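You operate a simulated robot arm through the tools that you are given. There is no shell and no other tool.

Carry out the task below with a simulated robot arm. There is one attempt and no reset: what you move stays moved.

TASK
Grease the gasket, lay it on the milking pail and seat the lid.
Fine: take grease on the cloth, wipe the gasket all round on its boss and put the cloth back.

Only the result counts: the job must be done as asked and must still hold three seconds after the hand-in. Knocking over, shifting, dropping, spilling or breaking anything else fails it. Lids that push on must go on centred and level and be pressed home; caps that screw on are set level and turned clockwise until they are tight. Flat cloth is picked up by pressing the open fingertips on it (5 to 10 N) and closing them slowly along it; thin cloth reads only 2 to 8 mm in the jaws.

THE ROBOT
A 7-joint arm with a two-finger parallel gripper, fixed in place. Base frame: the origin is on the floor under the middle of its stand, x ahead of it, y to its left, z up; the work surface is at about z = 500. Units: mm, degrees, N and s.
It reaches about 1524 mm from its shoulder. Its first joint turns from -149.0 to 149.0 degrees. Payload 3.5 kg.
Tool frame: the origin (TCP) lies between the finger pads and is the grasp point; the fingertips stand 23 mm ahead of it; z points along the fingers, y is the line along which they close. Largest opening 94 mm; finger width 38, thickness 10; the body of the gripper, 54 by 96 mm, starts 39 mm behind the TCP.
Orientation is that of the tool frame in the base frame, as [roll, pitch, yaw] about the fixed x, y, z axes, in that order (R = Rz(yaw) Ry(pitch) Rx(roll)). With the fingers straight down and closing along the base's y, the tool's x points along the base's -x, its y along +y and its z along -z.

THE INTERFACE
- The arm moves only by the tool send_rows. Its argument "series" is text: rows parted by semicolons, each of 6 numbers parted by spaces: the shift along the base's x, y, z in mm, then the turn, a rotation vector about the base's x, y, z in degrees. In form: tx ty tz ax ay az; .... A call has 1 to 20 rows; each row is the pose to reach, as a shift and turn from the pose commanded when the call began. "jaw" is the closure, from 0 (fully open) to 1 (shut), set as the call begins (left out, the last holds). Rows are played at 5 a second. More than 50 mm and 8.6 degrees between two rows, or a gripper value outside its range, and nothing of the call is played. A pose out of reach is approached as far as the arm can. The call stops where the force on the tool passes 40 N (or 10 N more than at its start, if that is more) or the arm is blocked; 0.2 s more then pass. Each finger travels about 153 mm/s and halts on what it meets, pressing with about 35 N; the grip force reading is that of the motor and also rises with nothing between the fingers. The clock runs only during rows and for 0.2 s after the last one: add rows that repeat a pose to give the fingers time. The reply holds the time, the measured pose of the TCP, the force on the tool along the base axes, the opening and the grip force, in the units named above and with some noise, with the torque about the TCP (base axes, N m) and any sound that the robot's microphone picked up, and new pictures: "pictures" is both (left out), scene, wrist or none.
- Cameras (640 x 400 px; columns grow to the right, rows downward): "scene" is fixed at [219.3, 648.3, 1081.3]; the picture's right is [0.55, -0.83, 0.00], its down [0.40, 0.26, -0.88] and it looks along [0.73, 0.48, 0.48] (base axes); focal length 214 px, centre (320, 200). "wrist" rides on the gripper at [86, 16, -74] in the tool frame; the picture's right is [-0.18, 0.98, 0.00], its down [-0.58, -0.11, -0.81] and it looks along [-0.79, -0.15, 0.59] (tool axes); focal length 243 px, centre (320, 200). There is no depth. A picture from a camera that has moved, and an enlarged one, comes with that camera's place and axes in the base frame and with its lens.
- zoom(camera, box): a new picture of the part [left, top, right, bottom] of that camera's present view, enlarged. It takes no simulated time.
- sign_off(): hands the job in; it is judged then, once.

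Nothing tells you positions but the pictures and the camera data. Unless the task says otherwise, let go and move clear before handing in.

The tools are called after ">>>" as name(argument=value, ...) on one line, values as JSON. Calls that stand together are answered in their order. send_rows: Moves the arm, as the interface text tells. Its arguments: {"type":"object","properties":{"series":{"type":"string"},"jaw":{"type":"number"},"pictures":{"type":"string","enum":["both","scene","wrist","none"]}},"required":["series"]} The other tools are called the same way: zoom (camera, box) takes an enlarged picture of a part of a camera's view; sign_off () hands the job in.

At the start:

```text
clock: 0.0
ee_pos: [392.0, 790.5, 1109.2]
ee_rot: [179.9, 0.0, -180.0]
force: [-0.1, 0.9, 0.3]
wrist_torque: [0.02, 0.04, -0.03]
opening: 94.2
grip_force: 0.1
```

scene: 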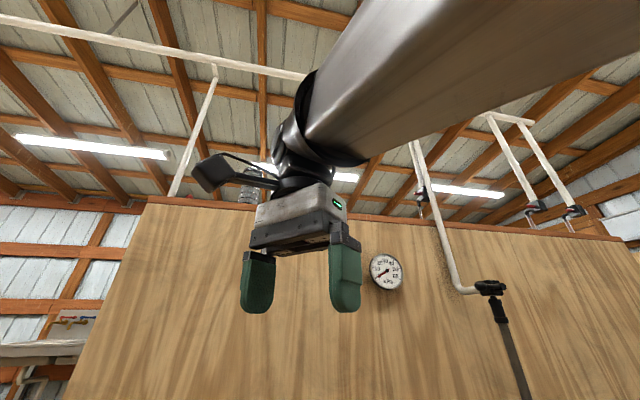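
wrist: 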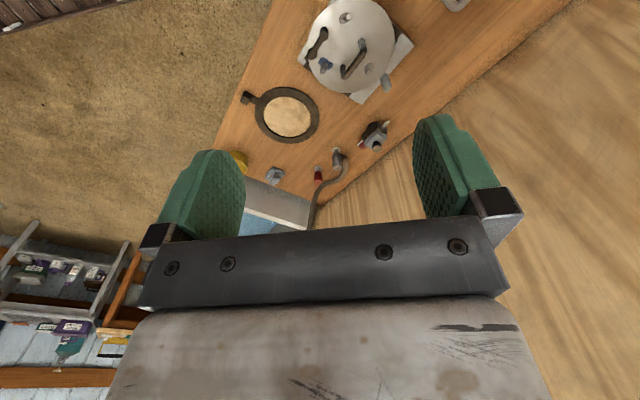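

The scene camera looks upward and misses the bench. The wrist view shows a bench with a lid, a ring-shaped gasket and other items. I'll zoom in for detail before moving.

>>> zoom(camera="wrist", box=[200, 0, 480, 240])

>>> zoom(camera="wrist", box=[220, 60, 400, 220])

>>> zoom(camera="scene", box=[0, 160, 640, 400])

```text
1.67 times, centred on (340, 120) of wrist
camera zoom: at [304.5, 806.8, 1182.3], right [0.18, 0.98, 0.0], down [0.58, -0.11, 0.81], along [0.79, -0.15, -0.59], focal length 404 px, centre (287, 333)
```

zoom: 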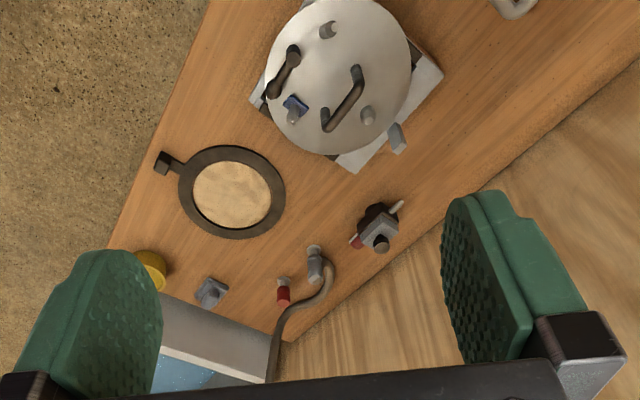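

```text
2.50 times, centred on (310, 140) of wrist
camera zoom: at [304.5, 806.8, 1182.3], right [0.18, 0.98, 0.0], down [0.58, -0.11, 0.81], along [0.79, -0.15, -0.59], focal length 606 px, centre (345, 350)
```

zoom: 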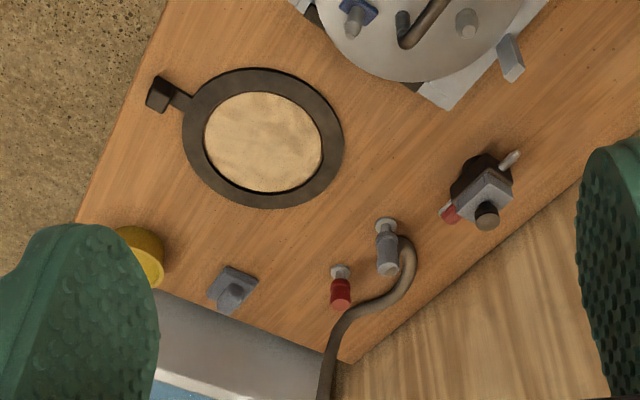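

```text
1.00 times, centred on (320, 280) of scene (not enlarged: the box is as wide or as high as the picture)
camera zoom: at [219.3, 648.3, 1081.3], right [0.55, -0.83, 0.0], down [0.4, 0.26, -0.88], along [0.73, 0.48, 0.48], focal length 214 px, centre (320, 120)
```

zoom: 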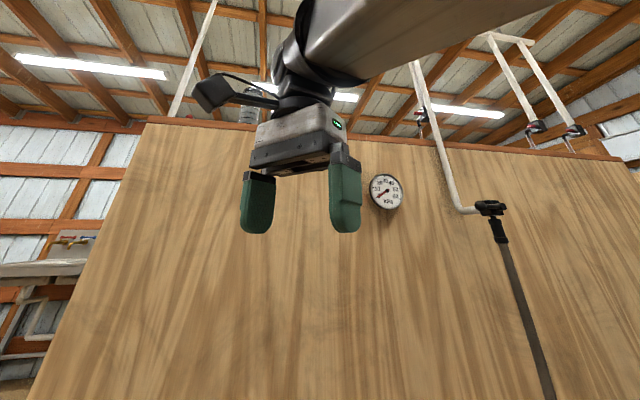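

I see a bench running diagonally, with a lid-like disc, a dark ring with a tab, a yellow item and a tap. I'll tilt the wrist to look more steeply down and check what else is on the bench.

>>> send_rows(series="0 0 0 0 8 0; 0 0 0 0 16 0; 0 0 0 0 24 0; 0 0 0 0 32 0; 0 0 0 0 32 0", jaw=0)

```text
clock: 1.2
ee_pos: [373.0, 823.2, 1057.6]
ee_rot: [174.4, -30.1, 179.8]
force: [-0.2, -0.5, -0.8]
wrist_torque: [0.01, 0.01, -0.01]
opening: 94.1
grip_force: 0.2
out of reach, approached as far as the arm can: row 2, 3, 4, 5
camera wrist: at [335.6, 831.3, 1165.6], right [0.21, 0.98, -0.01], down [0.9, -0.19, 0.39], along [0.38, -0.09, -0.92], focal length 243 px, centre (320, 200)
```

scene: 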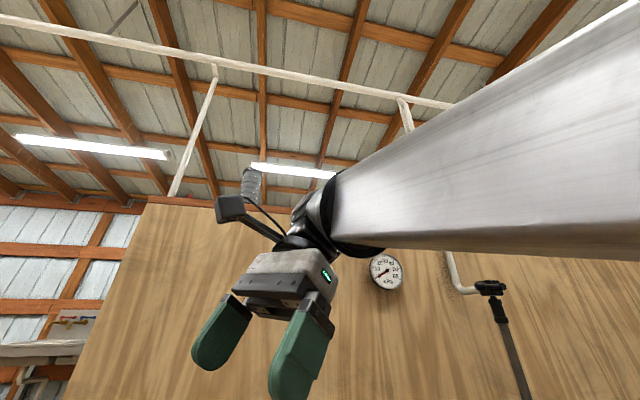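
wrist: 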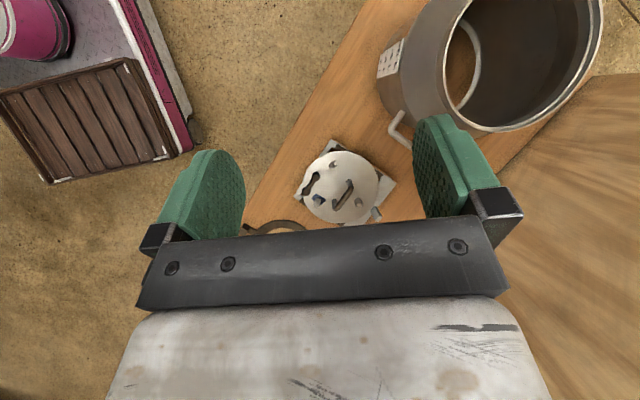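

The open milking pail stands at the far left of the bench, and there's a pink stand with a slatted tray to one side. I'll zoom in on each area.

>>> zoom(camera="wrist", box=[360, 0, 640, 160])

>>> zoom(camera="wrist", box=[240, 120, 420, 240])

>>> zoom(camera="wrist", box=[0, 0, 260, 190])

```text
2.29 times, centred on (500, 80) of wrist
camera zoom: at [335.6, 831.3, 1165.6], right [0.21, 0.98, -0.01], down [0.9, -0.19, 0.39], along [0.38, -0.09, -0.92], focal length 555 px, centre (-91, 474)
```

zoom: 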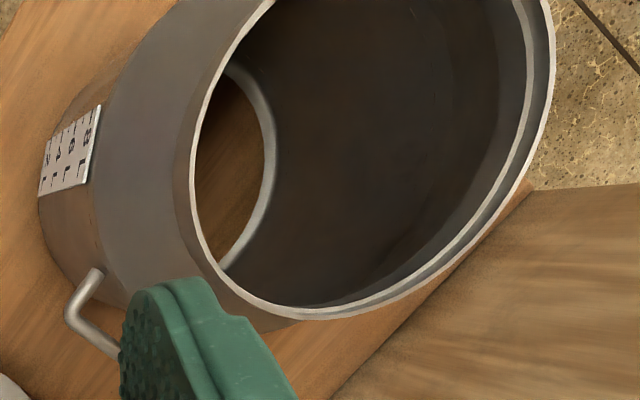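

```text
3.33 times, centred on (330, 180) of wrist
camera zoom: at [335.6, 831.3, 1165.6], right [0.21, 0.98, -0.01], down [0.9, -0.19, 0.39], along [0.38, -0.09, -0.92], focal length 809 px, centre (287, 267)
```

zoom: 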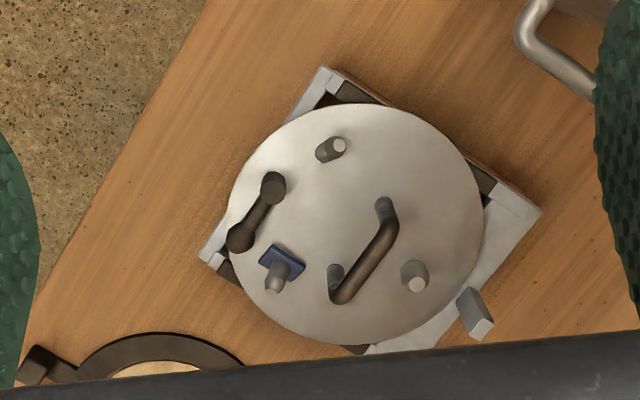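

```text
2.11 times, centred on (130, 95) of wrist
camera zoom: at [335.6, 831.3, 1165.6], right [0.21, 0.98, -0.01], down [0.9, -0.19, 0.39], along [0.38, -0.09, -0.92], focal length 511 px, centre (720, 421)
```

zoom: 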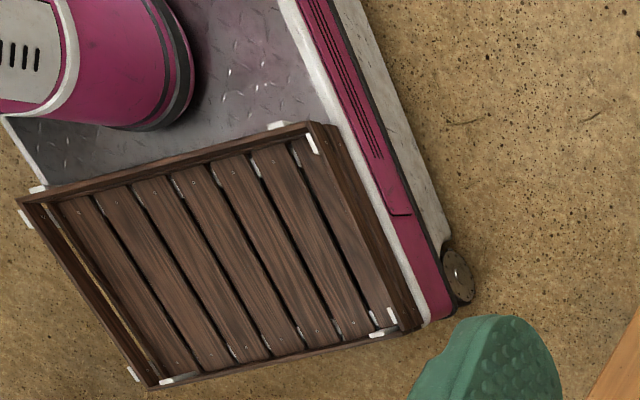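

I'll level the tool again and travel along the bench towards the gasket, to see the far end with the yellow item, tap and sink.

>>> send_rows(series="0 0 10 0 -8 0; 0 0 20 0 -16 0; 0 0 30 0 -24 0; 0 0 40 0 -32 0; 40 -20 40 0 -32 0; 40 -20 40 0 -32 0")

```text
clock: 2.6
ee_pos: [414.2, 802.6, 1097.1]
ee_rot: [174.4, 2.1, 179.9]
force: [-0.1, 0.6, 0.3]
wrist_torque: [0.0, 0.01, -0.03]
opening: 94.1
grip_force: 0.1
camera wrist: at [324.5, 810.8, 1168.6], right [0.18, 0.98, 0.1], down [0.55, -0.19, 0.81], along [0.81, -0.09, -0.57], focal length 243 px, centre (320, 200)
```

scene: 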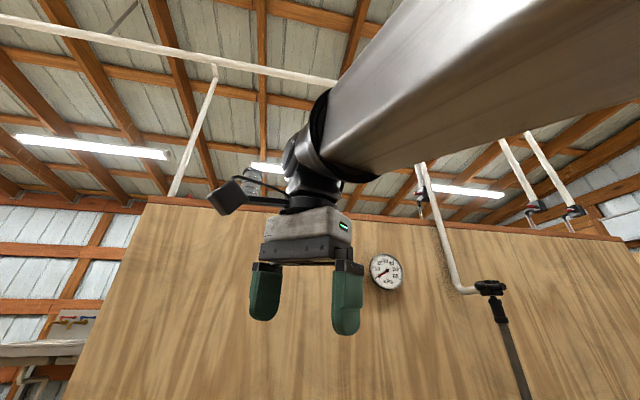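
wrist: 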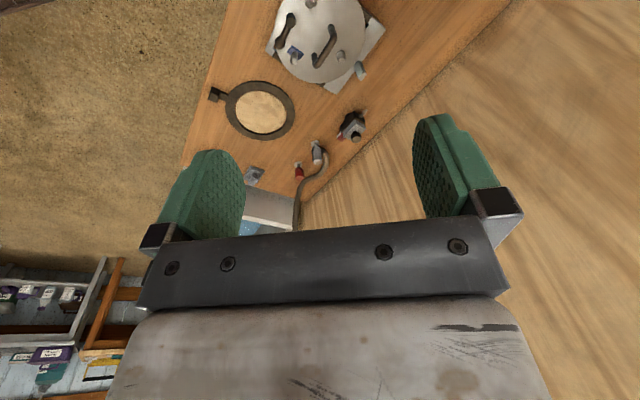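

>>> send_rows(series="20 -40 0 -3 1 0; 40 -80 0 -5.6 2.1 0; 60 -120 0 -5.6 2.1 0; 80 -160 0 -5.6 2.1 0; 100 -200 0 -5.6 2.1 0; 120 -240 0 -5.6 2.1 0; 140 -280 0 -5.6 2.1 0; 140 -280 0 -5.6 2.1 0", pictures="wrist")

```text
clock: 4.4
ee_pos: [554.9, 521.7, 1098.1]
ee_rot: [-180.0, 0.0, 180.0]
force: [-0.4, -0.8, -0.8]
wrist_torque: [0.02, -0.01, 0.01]
opening: 94.0
grip_force: 0.0
camera wrist: at [467.7, 537.7, 1171.8], right [0.18, 0.98, 0.0], down [0.58, -0.11, 0.81], along [0.79, -0.15, -0.59], focal length 243 px, centre (320, 200)
```

wrist: 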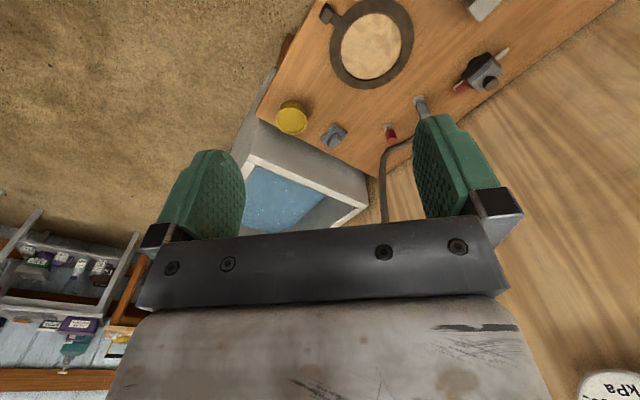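

>>> zoom(camera="wrist", box=[220, 0, 540, 200])

>>> zoom(camera="wrist", box=[230, 60, 410, 230])

>>> zoom(camera="wrist", box=[310, 0, 430, 90])

```text
2.00 times, centred on (380, 100) of wrist
camera zoom: at [467.7, 537.7, 1171.8], right [0.18, 0.98, 0.0], down [0.58, -0.11, 0.81], along [0.79, -0.15, -0.59], focal length 485 px, centre (200, 400)
```

zoom: 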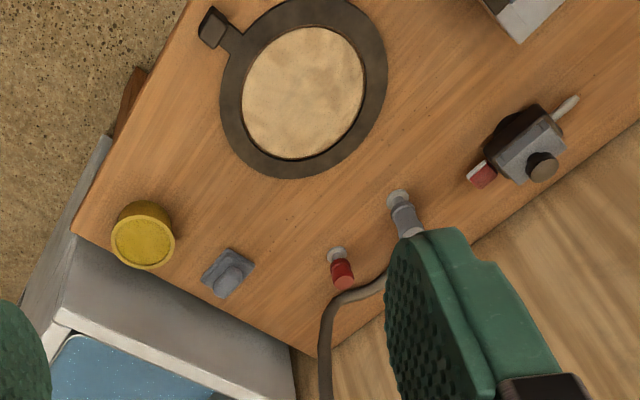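

```text
2.35 times, centred on (320, 145) of wrist
camera zoom: at [467.7, 537.7, 1171.8], right [0.18, 0.98, 0.0], down [0.58, -0.11, 0.81], along [0.79, -0.15, -0.59], focal length 571 px, centre (320, 329)
```

zoom: 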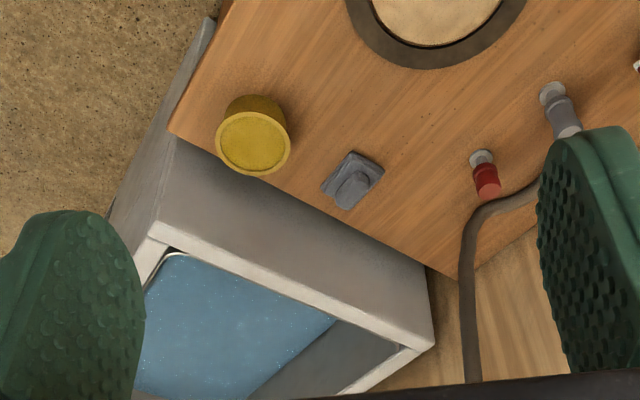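

```text
4.44 times, centred on (370, 45) of wrist
camera zoom: at [467.7, 537.7, 1171.8], right [0.18, 0.98, 0.0], down [0.58, -0.11, 0.81], along [0.79, -0.15, -0.59], focal length 1078 px, centre (98, 889)
```

zoom: 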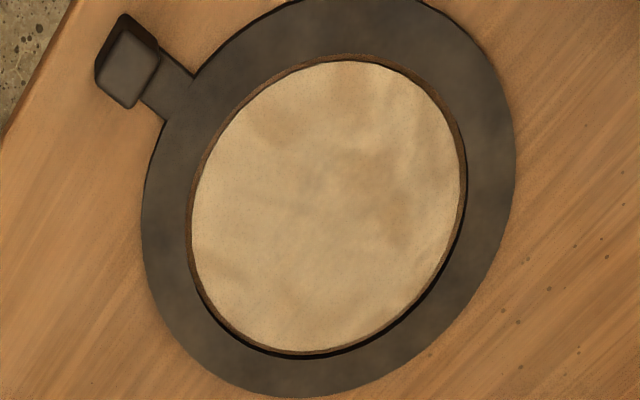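

Dark ring is the gasket on a pale boss with a lug on its tab; the yellow tin looks like the grease, and the small grey item beside it may be the cloth. I'll go closer to check.

>>> send_rows(series="23 -10 -31 0 0 0; 46 -20 -62 0 0 0; 69 -30 -93 0 0 0; 92 -40 -124 0 0 0; 115 -50 -155 0 0 0; 138 -60 -186 0 0 0; 161 -70 -217 0 0 0; 185 -82 -248 0 0 0; 185 -82 -248 0 0 0", pictures="wrist")

```text
clock: 6.4
ee_pos: [741.3, 439.5, 847.1]
ee_rot: [179.9, -0.2, 179.9]
force: [-0.8, -0.9, -0.8]
wrist_torque: [0.0, -0.01, 0.0]
opening: 94.2
grip_force: 0.0
camera wrist: at [652.5, 455.3, 922.3], right [0.18, 0.98, 0.0], down [0.58, -0.11, 0.81], along [0.79, -0.15, -0.59], focal length 243 px, centre (320, 200)
```

wrist: 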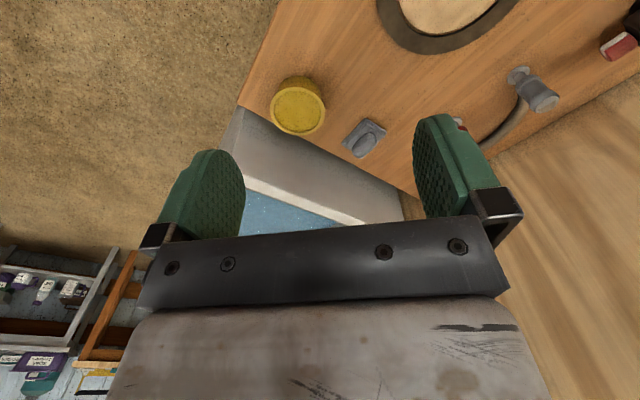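

>>> zoom(camera="wrist", box=[240, 60, 410, 170])

>>> zoom(camera="wrist", box=[320, 100, 420, 170])

>>> zoom(camera="wrist", box=[240, 0, 420, 60])

```text
3.64 times, centred on (325, 115) of wrist
camera zoom: at [652.5, 455.3, 922.3], right [0.18, 0.98, 0.0], down [0.58, -0.11, 0.81], along [0.79, -0.15, -0.59], focal length 882 px, centre (302, 509)
```

zoom: 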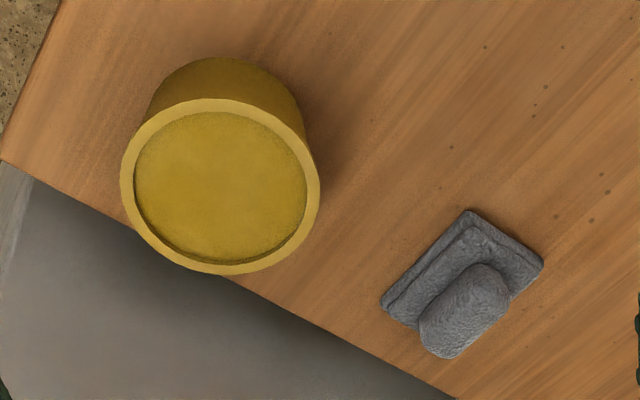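

```text
5.71 times, centred on (370, 135) of wrist
camera zoom: at [652.5, 455.3, 922.3], right [0.18, 0.98, 0.0], down [0.58, -0.11, 0.81], along [0.79, -0.15, -0.59], focal length 1386 px, centre (34, 571)
```

zoom: 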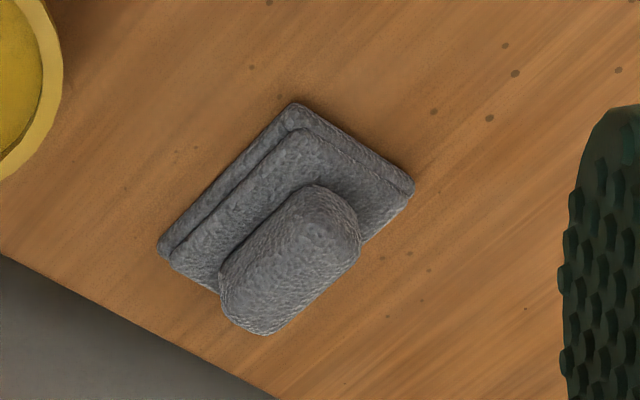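

```text
3.56 times, centred on (330, 30) of wrist
camera zoom: at [652.5, 455.3, 922.3], right [0.18, 0.98, 0.0], down [0.58, -0.11, 0.81], along [0.79, -0.15, -0.59], focal length 863 px, centre (284, 804)
```

zoom: 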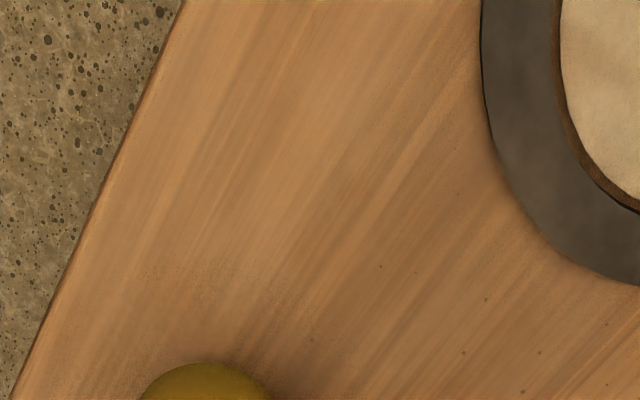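

The grey item is a folded cloth pad with a raised grip running along the bench, centred near (1005, 484), and the bench runs at −45°. I'll yaw the tool to match the bench and look at the gasket up close.

>>> send_rows(series="-7 43 0 0 0 -7.5; -14 86 0 0 0 -15; -21 130 0 0 0 -22.5; -28 173 0 0 0 -30; -35 217 0 0 0 -37.5; -41 260 0 0 0 -45; -41 260 -47 0 0 -45; -41 260 -47 0 0 -45", pictures="wrist")

```text
clock: 8.2
ee_pos: [699.6, 701.0, 801.2]
ee_rot: [179.8, -0.1, 134.9]
force: [0.2, -0.1, 0.4]
wrist_torque: [-0.01, 0.0, 0.01]
opening: 93.9
grip_force: 0.1
camera wrist: at [647.9, 773.3, 875.7], right [0.83, 0.56, 0.0], down [0.33, -0.49, 0.81], along [0.45, -0.66, -0.59], focal length 243 px, centre (320, 200)
```

wrist: 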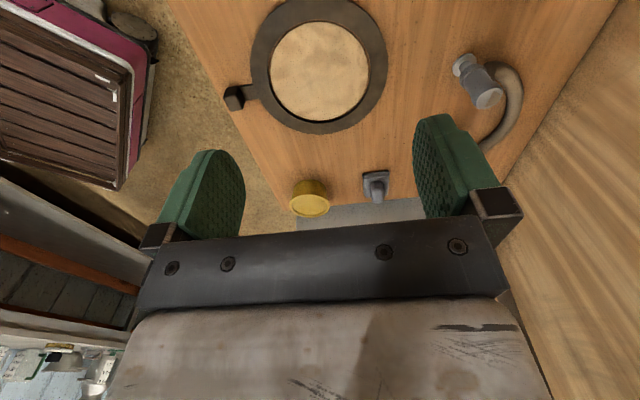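

>>> zoom(camera="wrist", box=[210, 0, 410, 140])

>>> zoom(camera="wrist", box=[210, 60, 310, 140])

>>> zoom(camera="wrist", box=[270, 160, 410, 220])

```text
2.86 times, centred on (310, 70) of wrist
camera zoom: at [647.9, 773.3, 875.7], right [0.83, 0.56, 0.0], down [0.33, -0.49, 0.81], along [0.45, -0.66, -0.59], focal length 693 px, centre (349, 571)
```

zoom: 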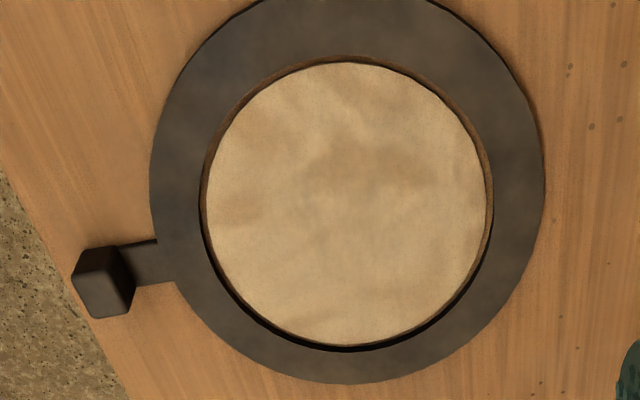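

```text
5.00 times, centred on (260, 100) of wrist
camera zoom: at [647.9, 773.3, 875.7], right [0.83, 0.56, 0.0], down [0.33, -0.49, 0.81], along [0.45, -0.66, -0.59], focal length 1213 px, centre (620, 700)
```

zoom: 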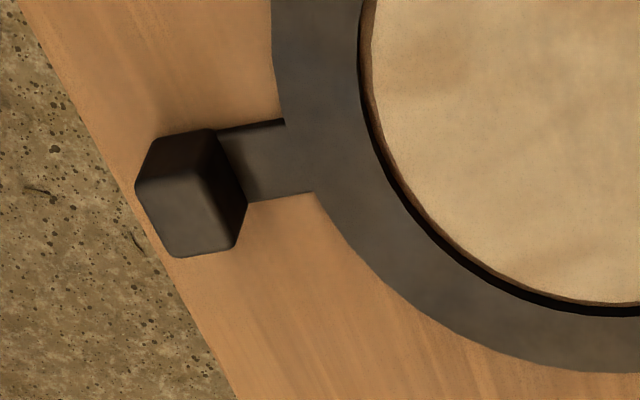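

```text
4.57 times, centred on (340, 190) of wrist
camera zoom: at [647.9, 773.3, 875.7], right [0.83, 0.56, 0.0], down [0.33, -0.49, 0.81], along [0.45, -0.66, -0.59], focal length 1109 px, centre (229, 246)
```

zoom: 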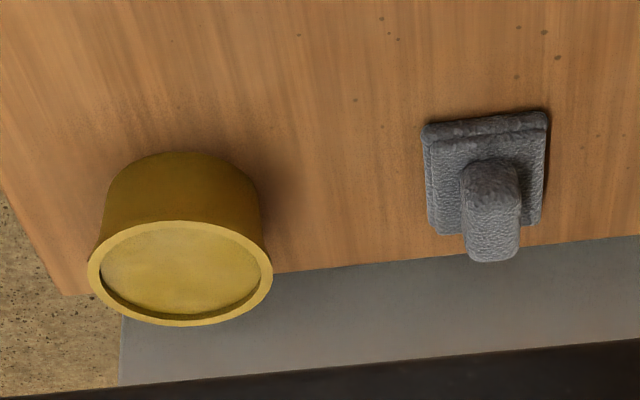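

The gasket (about 200 mm outside, on a boss of about 147 mm) is centred near (753, 618), with its lug towards the bench front. I'll look at the lid next, then the pail.

>>> send_rows(series="-25 5 40 0 0 7.5; -55 25 70 0 0 15; -95 40 90 0 0 22.5; -130 60 100 0 0 30; -170 80 115 0 0 37.5; -215 95 130 0 0 45; -260 100 140 0 0 45; -260 100 140 0 0 45", pictures="wrist")

```text
clock: 10.0
ee_pos: [437.7, 801.4, 942.4]
ee_rot: [180.0, -0.1, -179.9]
force: [-0.8, 0.0, 0.2]
wrist_torque: [-0.01, 0.02, 0.0]
opening: 94.2
grip_force: 0.1
camera wrist: at [349.4, 816.6, 1016.0], right [0.18, 0.98, 0.0], down [0.58, -0.11, 0.81], along [0.79, -0.15, -0.59], focal length 243 px, centre (320, 200)
```

wrist: 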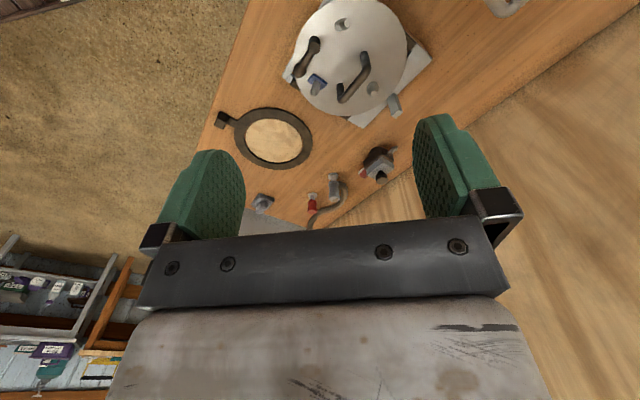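

>>> zoom(camera="wrist", box=[270, 0, 450, 130])

>>> zoom(camera="wrist", box=[380, 0, 580, 60])

```text
3.08 times, centred on (360, 65) of wrist
camera zoom: at [349.4, 816.6, 1016.0], right [0.18, 0.98, 0.0], down [0.58, -0.11, 0.81], along [0.79, -0.15, -0.59], focal length 746 px, centre (197, 615)
```

zoom: 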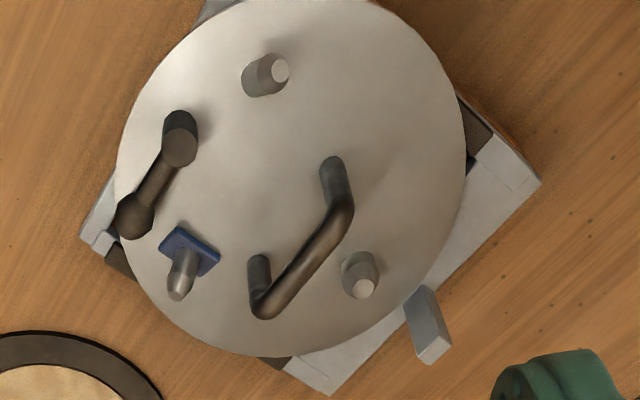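

```text
3.20 times, centred on (480, 30) of wrist
camera zoom: at [349.4, 816.6, 1016.0], right [0.18, 0.98, 0.0], down [0.58, -0.11, 0.81], along [0.79, -0.15, -0.59], focal length 776 px, centre (-192, 744)
```

zoom: 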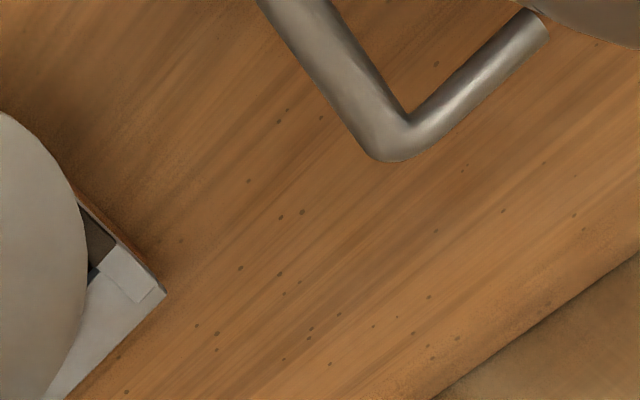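

The lid sits on a square stand near (582, 837); its U-handle runs along the bench, so the jaws should close across it. Next I'll look into the pail from above.

>>> send_rows(series="-15 10 45 0 0 0; -30 20 90 0 0 0; -45 40 130 0 0 0; -75 70 150 0 0 0; -105 100 165 0 0 0; -135 130 180 0 0 0; -165 160 190 0 0 0; -195 190 200 0 0 0; -225 220 208 0 0 0; -258 239 208 0 0 0; -258 239 208 0 0 0")

```text
clock: 12.4
ee_pos: [180.6, 1041.2, 1149.2]
ee_rot: [179.9, -0.1, -180.0]
force: [-0.1, -0.5, 0.6]
wrist_torque: [-0.01, 0.01, 0.0]
opening: 93.9
grip_force: 0.0
camera wrist: at [92.7, 1056.5, 1223.1], right [0.18, 0.98, 0.0], down [0.58, -0.11, 0.81], along [0.79, -0.15, -0.59], focal length 243 px, centre (320, 200)
```

scene: 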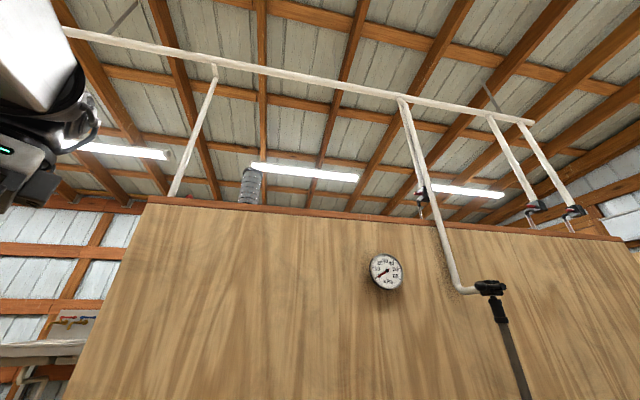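
wrist: 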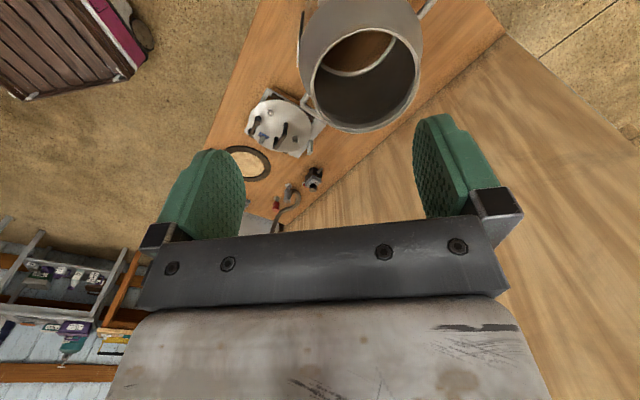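

>>> zoom(camera="wrist", box=[280, 0, 460, 140])

>>> zoom(camera="wrist", box=[300, 20, 430, 135])

>>> zoom(camera="wrist", box=[210, 70, 350, 190])

```text
2.86 times, centred on (370, 70) of wrist
camera zoom: at [92.7, 1056.5, 1223.1], right [0.18, 0.98, 0.0], down [0.58, -0.11, 0.81], along [0.79, -0.15, -0.59], focal length 693 px, centre (177, 571)
```

zoom: 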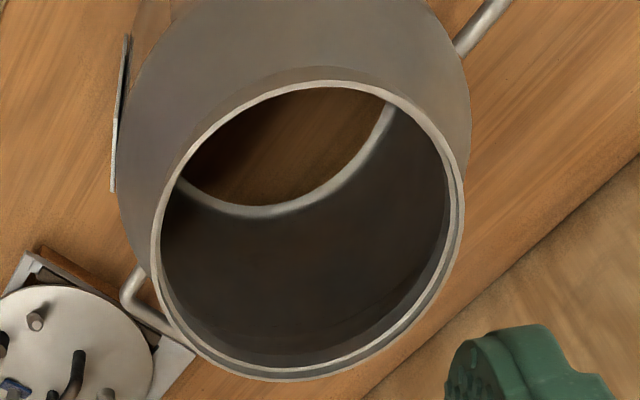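

```text
3.48 times, centred on (365, 78) of wrist
camera zoom: at [92.7, 1056.5, 1223.1], right [0.18, 0.98, 0.0], down [0.58, -0.11, 0.81], along [0.79, -0.15, -0.59], focal length 844 px, centre (164, 626)
```

zoom: 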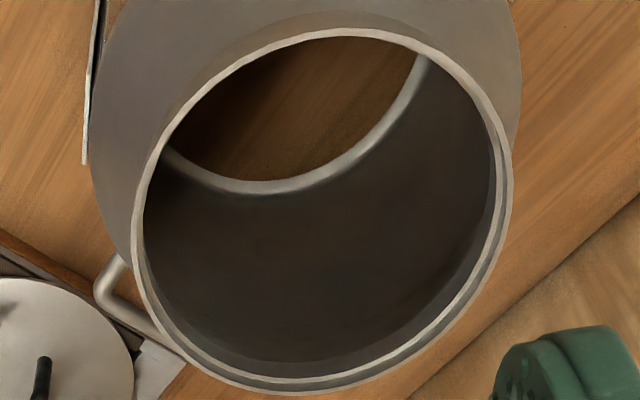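

```text
3.33 times, centred on (280, 130) of wrist
camera zoom: at [92.7, 1056.5, 1223.1], right [0.18, 0.98, 0.0], down [0.58, -0.11, 0.81], along [0.79, -0.15, -0.59], focal length 809 px, centre (453, 433)
```

zoom: 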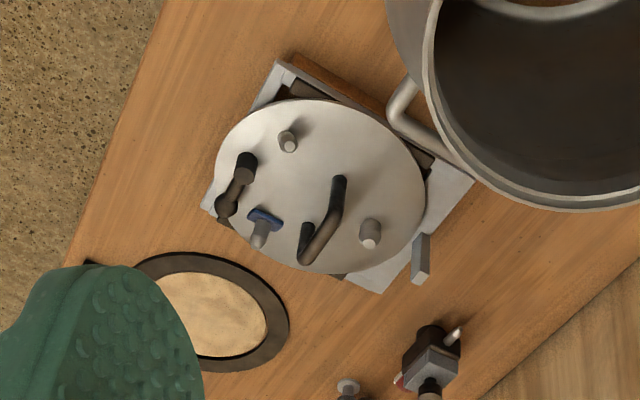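

The pail's rim is near z ≈ 796, about 195–200 mm across and centred near (343, 1094). I'll drop closer to see the rim's profile.

>>> send_rows(series="20 8 -40 0 0 0; 40 16 -80 0 0 0; 60 24 -120 0 0 0; 80 32 -160 0 0 0; 90 39 -199 0 0 0; 90 39 -199 0 0 0", pictures="wrist")

```text
clock: 13.8
ee_pos: [269.3, 1078.5, 951.3]
ee_rot: [179.9, -0.3, 179.9]
force: [-0.9, 1.2, -1.3]
wrist_torque: [-0.02, 0.0, 0.01]
opening: 94.1
grip_force: 0.0
camera wrist: at [182.8, 1094.7, 1024.9], right [0.18, 0.98, 0.0], down [0.58, -0.11, 0.81], along [0.79, -0.15, -0.59], focal length 243 px, centre (320, 200)
```

wrist: 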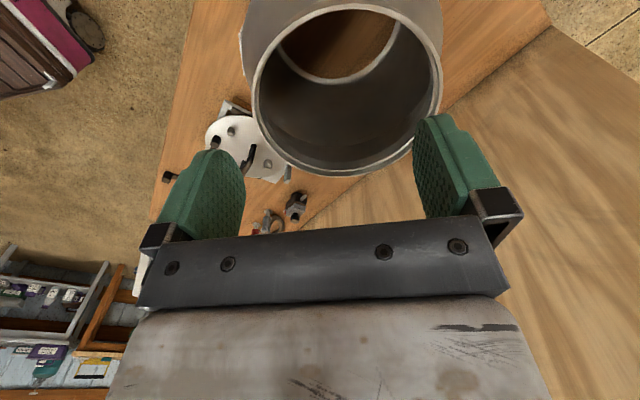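

>>> zoom(camera="wrist", box=[240, 0, 450, 180])

>>> zoom(camera="wrist", box=[300, 110, 420, 190])

>>> zoom(camera="wrist", box=[245, 0, 325, 60])

```text
2.22 times, centred on (345, 90) of wrist
camera zoom: at [182.8, 1094.7, 1024.9], right [0.18, 0.98, 0.0], down [0.58, -0.11, 0.81], along [0.79, -0.15, -0.59], focal length 539 px, centre (264, 444)
```

zoom: 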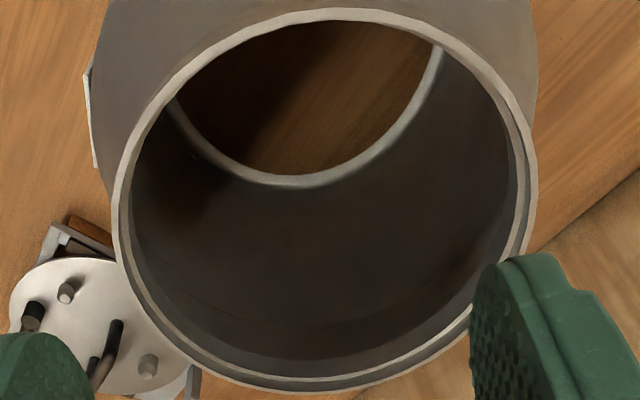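

```text
5.00 times, centred on (360, 150) of wrist
camera zoom: at [182.8, 1094.7, 1024.9], right [0.18, 0.98, 0.0], down [0.58, -0.11, 0.81], along [0.79, -0.15, -0.59], focal length 1213 px, centre (120, 450)
```

zoom: 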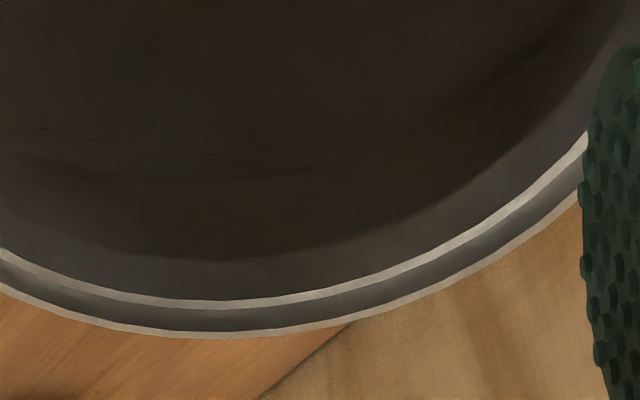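

```text
6.67 times, centred on (285, 30) of wrist
camera zoom: at [182.8, 1094.7, 1024.9], right [0.18, 0.98, 0.0], down [0.58, -0.11, 0.81], along [0.79, -0.15, -0.59], focal length 1618 px, centre (553, 1333)
```

zoom: 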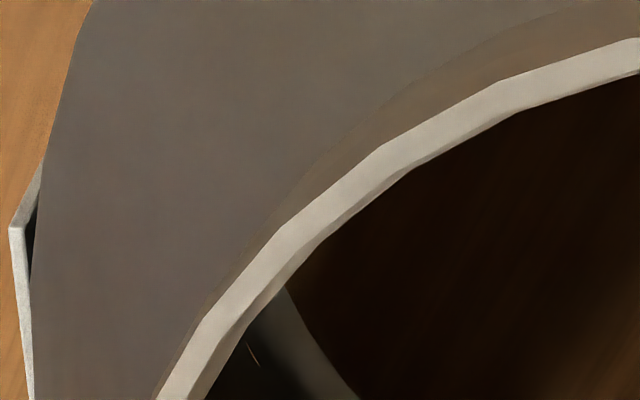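

The rim has a thin top edge with a small ledge just inside it, with an outside diameter of about 198 mm at z ≈ 793. Now I'll travel to the cloth and grease tin with the tool yawed to match the bench.

>>> send_rows(series="30 -25 10 0 0 -7.5; 60 -50 10 0 0 -15; 90 -75 10 0 0 -22.5; 120 -100 10 0 0 -30; 150 -125 10 0 0 -37.5; 185 -152 10 0 0 -45; 220 -180 0 0 0 -45; 255 -208 0 0 0 -45; 290 -236 0 0 0 -45; 325 -264 0 0 0 -45; 360 -292 0 0 0 -45; 395 -320 0 0 0 -45; 430 -348 0 0 0 -45; 465 -376 0 0 0 -45; 500 -404 0 0 0 -45; 535 -432 -20 0 0 -45; 565 -460 -40 0 0 -45; 595 -488 -60 0 0 -45; 625 -514 -80 0 0 -45; 650 -530 -110 0 0 -45", pictures="wrist")

```text
clock: 18.0
ee_pos: [920.4, 549.2, 839.9]
ee_rot: [179.8, -0.1, 134.9]
force: [0.5, -0.4, -0.5]
wrist_torque: [0.02, 0.02, 0.0]
opening: 93.9
grip_force: 0.1
camera wrist: at [869.5, 621.1, 914.3], right [0.83, 0.56, 0.0], down [0.33, -0.49, 0.81], along [0.46, -0.66, -0.59], focal length 243 px, centre (320, 200)
```

wrist: 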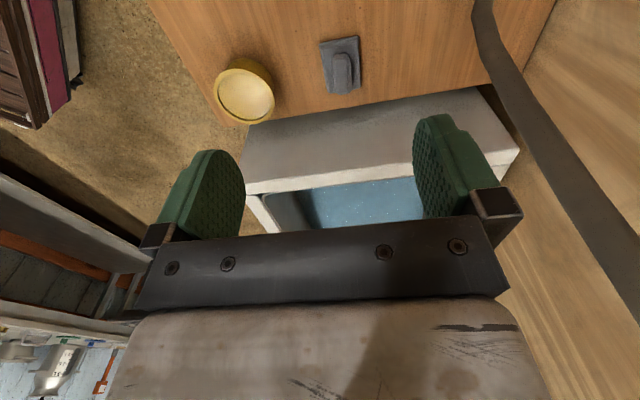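

>>> zoom(camera="wrist", box=[200, 20, 380, 130])

>>> zoom(camera="wrist", box=[300, 20, 380, 110])

>>> zoom(camera="wrist", box=[200, 50, 290, 130])

```text
3.56 times, centred on (290, 75) of wrist
camera zoom: at [869.5, 621.1, 914.3], right [0.83, 0.56, 0.0], down [0.33, -0.49, 0.81], along [0.46, -0.66, -0.59], focal length 863 px, centre (427, 644)
```

zoom: 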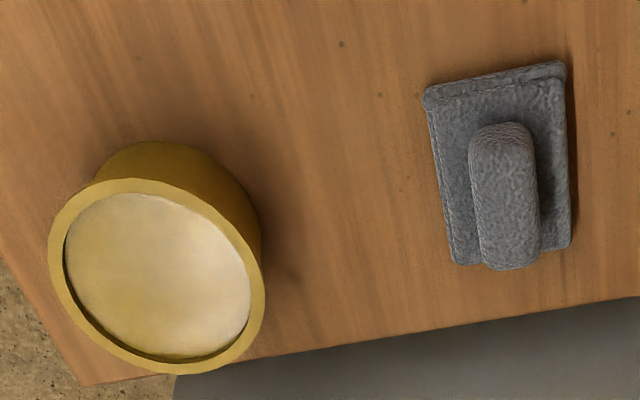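

```text
4.44 times, centred on (340, 65) of wrist
camera zoom: at [869.5, 621.1, 914.3], right [0.83, 0.56, 0.0], down [0.33, -0.49, 0.81], along [0.46, -0.66, -0.59], focal length 1078 px, centre (231, 800)
```

zoom: 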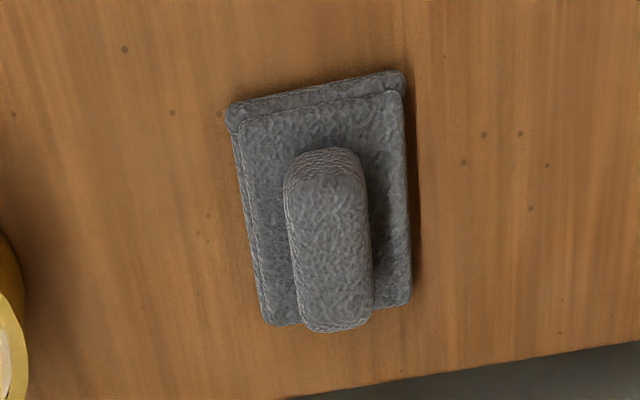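

```text
5.00 times, centred on (245, 90) of wrist
camera zoom: at [869.5, 621.1, 914.3], right [0.83, 0.56, 0.0], down [0.33, -0.49, 0.81], along [0.46, -0.66, -0.59], focal length 1213 px, centre (695, 750)
```

zoom: 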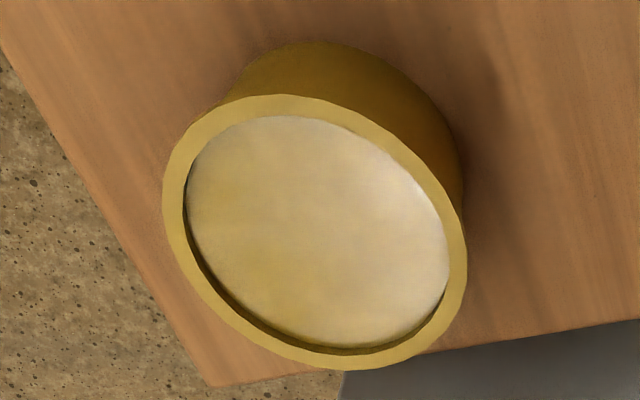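

The pad is about 76×59 mm at (1005, 486) with its hump top near z ≈ 531. The grease tin's rim is near z ≈ 548, with an inside diameter of about 81 mm. Before picking the cloth up I'll view the gasket from low down, to compare its height with the boss.

>>> send_rows(series="-35 25 0 0 0 0; -70 50 0 0 0 0; -105 75 -10 0 0 0; -140 100 -40 0 0 0; -175 125 -75 0 0 0; -205 145 -115 0 0 0; -230 162 -155 0 0 0; -230 162 -200 0 0 0; -230 162 -240 0 0 0; -230 162 -240 0 0 0", pictures="wrist")

```text
refused: row 4 steps farther than a row can; nothing moved
```

>>> send_rows(series="-35 25 0 0 0 0; -70 50 0 0 0 0; -105 75 -10 0 0 0; -135 97 -35 0 0 0; -165 119 -65 0 0 0; -190 135 -100 0 0 0; -215 150 -138 0 0 0; -230 162 -180 0 0 0; -230 162 -220 0 0 0; -230 162 -240 0 0 0; -230 162 -240 0 0 0", pictures="wrist")

```text
clock: 20.4
ee_pos: [691.1, 709.5, 600.8]
ee_rot: [179.9, 0.0, 135.0]
force: [-0.4, -0.1, 1.1]
wrist_torque: [-0.04, -0.03, -0.01]
opening: 94.1
grip_force: 0.1
camera wrist: at [639.7, 782.8, 675.0], right [0.83, 0.56, 0.0], down [0.33, -0.49, 0.81], along [0.46, -0.66, -0.59], focal length 243 px, centre (320, 200)
```

wrist: 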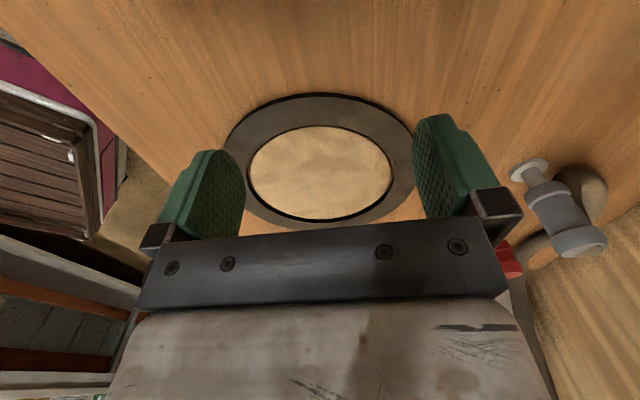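

>>> zoom(camera="wrist", box=[240, 80, 420, 160])

>>> zoom(camera="wrist", box=[220, 170, 420, 240])

>>> zoom(camera="wrist", box=[290, 80, 350, 140])

```text
3.56 times, centred on (330, 120) of wrist
camera zoom: at [639.7, 782.8, 675.0], right [0.83, 0.56, 0.0], down [0.33, -0.49, 0.81], along [0.46, -0.66, -0.59], focal length 863 px, centre (284, 484)
```

zoom: 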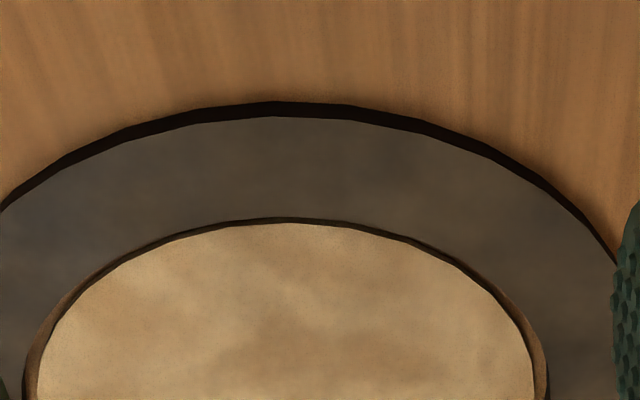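

```text
3.20 times, centred on (320, 205) of wrist
camera zoom: at [639.7, 782.8, 675.0], right [0.83, 0.56, 0.0], down [0.33, -0.49, 0.81], along [0.46, -0.66, -0.59], focal length 776 px, centre (320, 184)
```

zoom: 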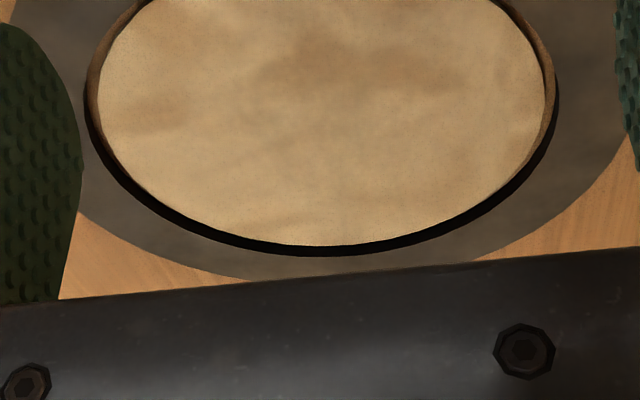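

```text
6.67 times, centred on (320, 110) of wrist
camera zoom: at [639.7, 782.8, 675.0], right [0.83, 0.56, 0.0], down [0.33, -0.49, 0.81], along [0.46, -0.66, -0.59], focal length 1618 px, centre (320, 800)
```

zoom: 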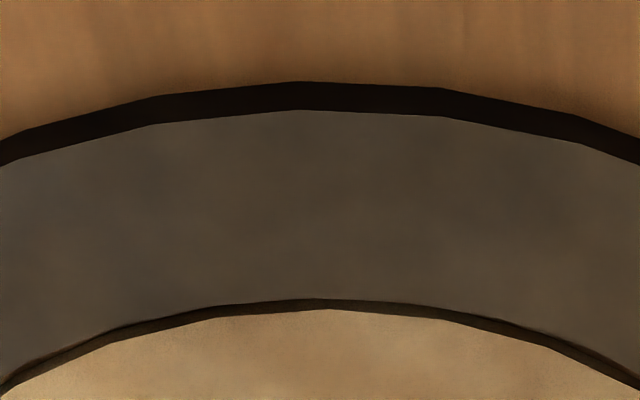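

The gasket is about 6 mm thick (top near z ≈ 506), and the boss top sits level with it or slightly lower, so a flat pad can wipe it. I'll now move to a close view over the cloth.

>>> send_rows(series="0 0 45 0 0 0; 0 0 90 0 0 0; 30 -15 110 0 0 0; 65 -40 120 0 0 0; 100 -65 120 0 0 0; 135 -90 120 0 0 0; 170 -115 120 0 0 0; 205 -140 120 0 0 0; 235 -162 120 0 0 0; 262 -172 90 0 0 0; 262 -172 60 0 0 0; 262 -172 60 0 0 0", pictures="wrist")

```text
clock: 23.0
ee_pos: [953.2, 537.8, 661.8]
ee_rot: [179.9, -0.1, 135.0]
force: [0.2, -0.3, -0.2]
wrist_torque: [-0.04, 0.02, -0.01]
opening: 93.7
grip_force: 0.0
camera wrist: at [902.5, 609.3, 735.0], right [0.83, 0.56, 0.0], down [0.33, -0.49, 0.81], along [0.46, -0.66, -0.59], focal length 243 px, centre (320, 200)
```

wrist: 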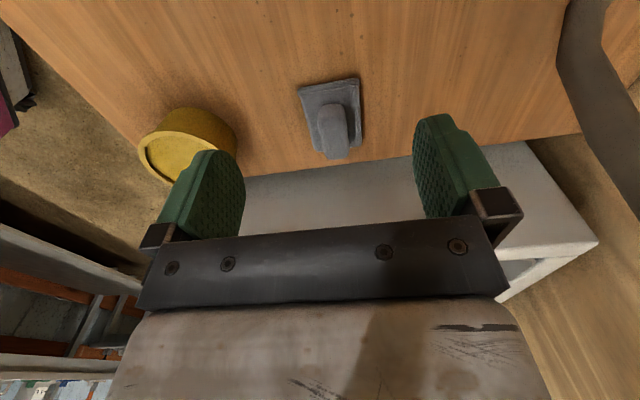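

>>> zoom(camera="wrist", box=[280, 65, 380, 170])

>>> zoom(camera="wrist", box=[520, 0, 640, 220])

>>> zoom(camera="wrist", box=[130, 95, 240, 190])

```text
3.81 times, centred on (330, 118) of wrist
camera zoom: at [902.5, 609.3, 735.0], right [0.83, 0.56, 0.0], down [0.33, -0.49, 0.81], along [0.46, -0.66, -0.59], focal length 924 px, centre (282, 514)
```

zoom: 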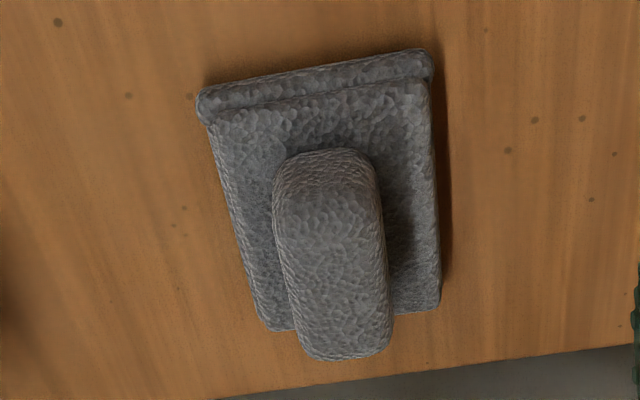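

```text
1.82 times, centred on (580, 110) of wrist
camera zoom: at [902.5, 609.3, 735.0], right [0.83, 0.56, 0.0], down [0.33, -0.49, 0.81], along [0.46, -0.66, -0.59], focal length 441 px, centre (-153, 364)
```

zoom: 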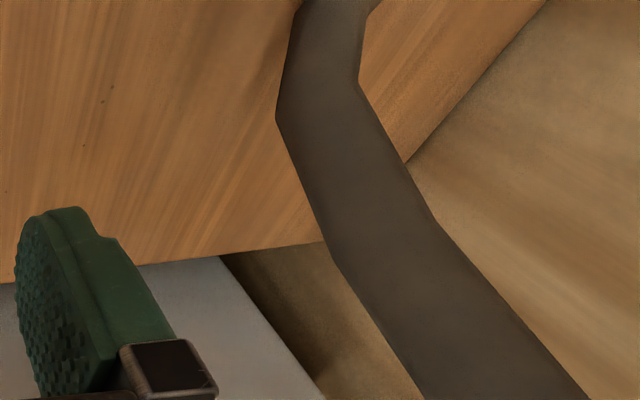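

```text
4.21 times, centred on (185, 142) of wrist
camera zoom: at [902.5, 609.3, 735.0], right [0.83, 0.56, 0.0], down [0.33, -0.49, 0.81], along [0.46, -0.66, -0.59], focal length 1022 px, centre (888, 442)
```

zoom: 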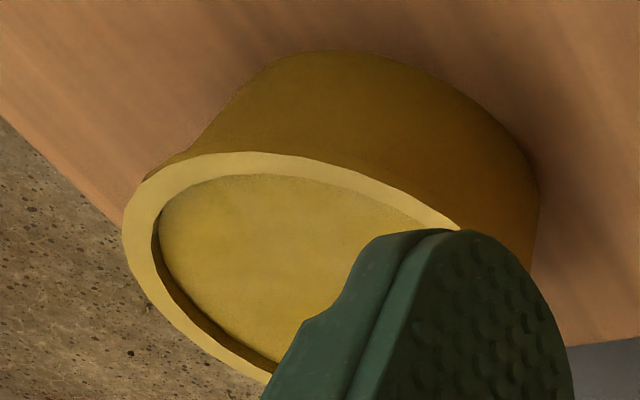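

The cloth's hump top is near z ≈ 540, with its centre at about (1004, 487). I'll move above it and descend with open jaws either side of the pad, keeping the tips just above the pad layer.

>>> send_rows(series="25 -25 0 0 0 0; 51 -51 0 0 0 0; 51 -51 -35 0 0 0; 51 -51 -70 0 0 0; 51 -51 -95 0 0 0; 51 -51 -110 0 0 0; 51 -51 -120 0 0 0; 51 -51 -120 0 0 0", jaw=0, pictures="wrist")

```text
clock: 24.8
ee_pos: [1002.6, 486.7, 540.5]
ee_rot: [-180.0, 0.0, 135.0]
force: [0.3, -0.5, -0.4]
wrist_torque: [0.0, -0.02, -0.04]
opening: 94.2
grip_force: 0.1
camera wrist: at [952.5, 559.5, 615.3], right [0.83, 0.56, 0.0], down [0.33, -0.49, 0.81], along [0.46, -0.66, -0.59], focal length 243 px, centre (320, 200)
```

wrist: 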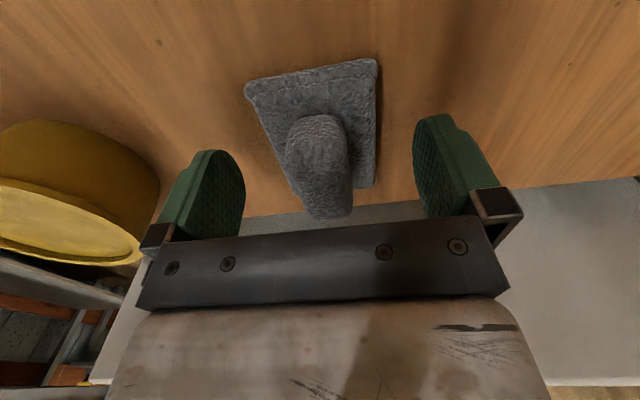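

>>> send_rows(series="0 0 0 0 0 0; 0 0 0 0 0 0", jaw=0.6, pictures="wrist")

>>> send_rows(series="0 0 0 0 0 0; 0 0 0 0 0 0; 0 0 0 0 0 0", jaw=1, pictures="wrist")

```text
clock: 25.4
ee_pos: [1002.6, 487.6, 541.4]
ee_rot: [-180.0, -0.1, 134.9]
force: [0.1, -1.4, -0.8]
wrist_torque: [0.01, 0.01, 0.01]
opening: 37.7
grip_force: 0.0
camera wrist: at [952.4, 559.5, 615.6], right [0.83, 0.56, 0.0], down [0.33, -0.49, 0.81], along [0.46, -0.66, -0.59], focal length 243 px, centre (320, 200)
```

wrist: 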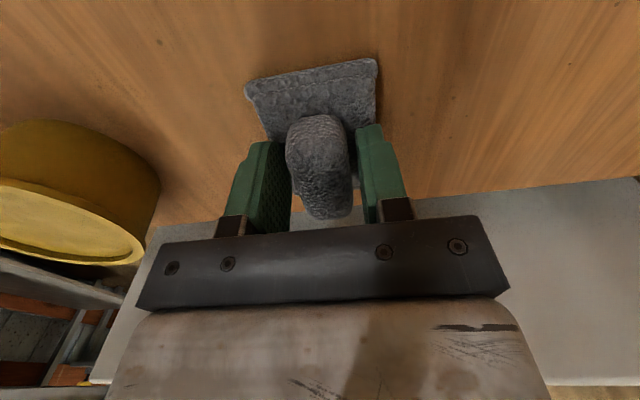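

```text
clock: 26.2
ee_pos: [1003.4, 487.2, 542.7]
ee_rot: [-180.0, -0.1, 135.1]
force: [-0.2, 0.5, 0.9]
wrist_torque: [0.0, 0.0, -0.04]
opening: 27.2
grip_force: 35.4
camera wrist: at [952.5, 559.6, 615.6], right [0.83, 0.56, 0.0], down [0.33, -0.49, 0.81], along [0.46, -0.66, -0.59], focal length 243 px, centre (320, 200)
```

wrist: 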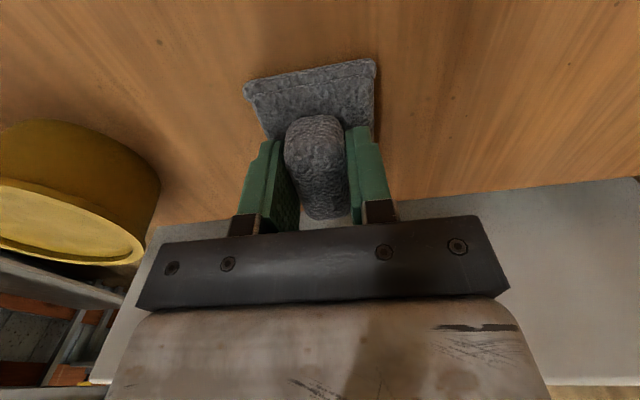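

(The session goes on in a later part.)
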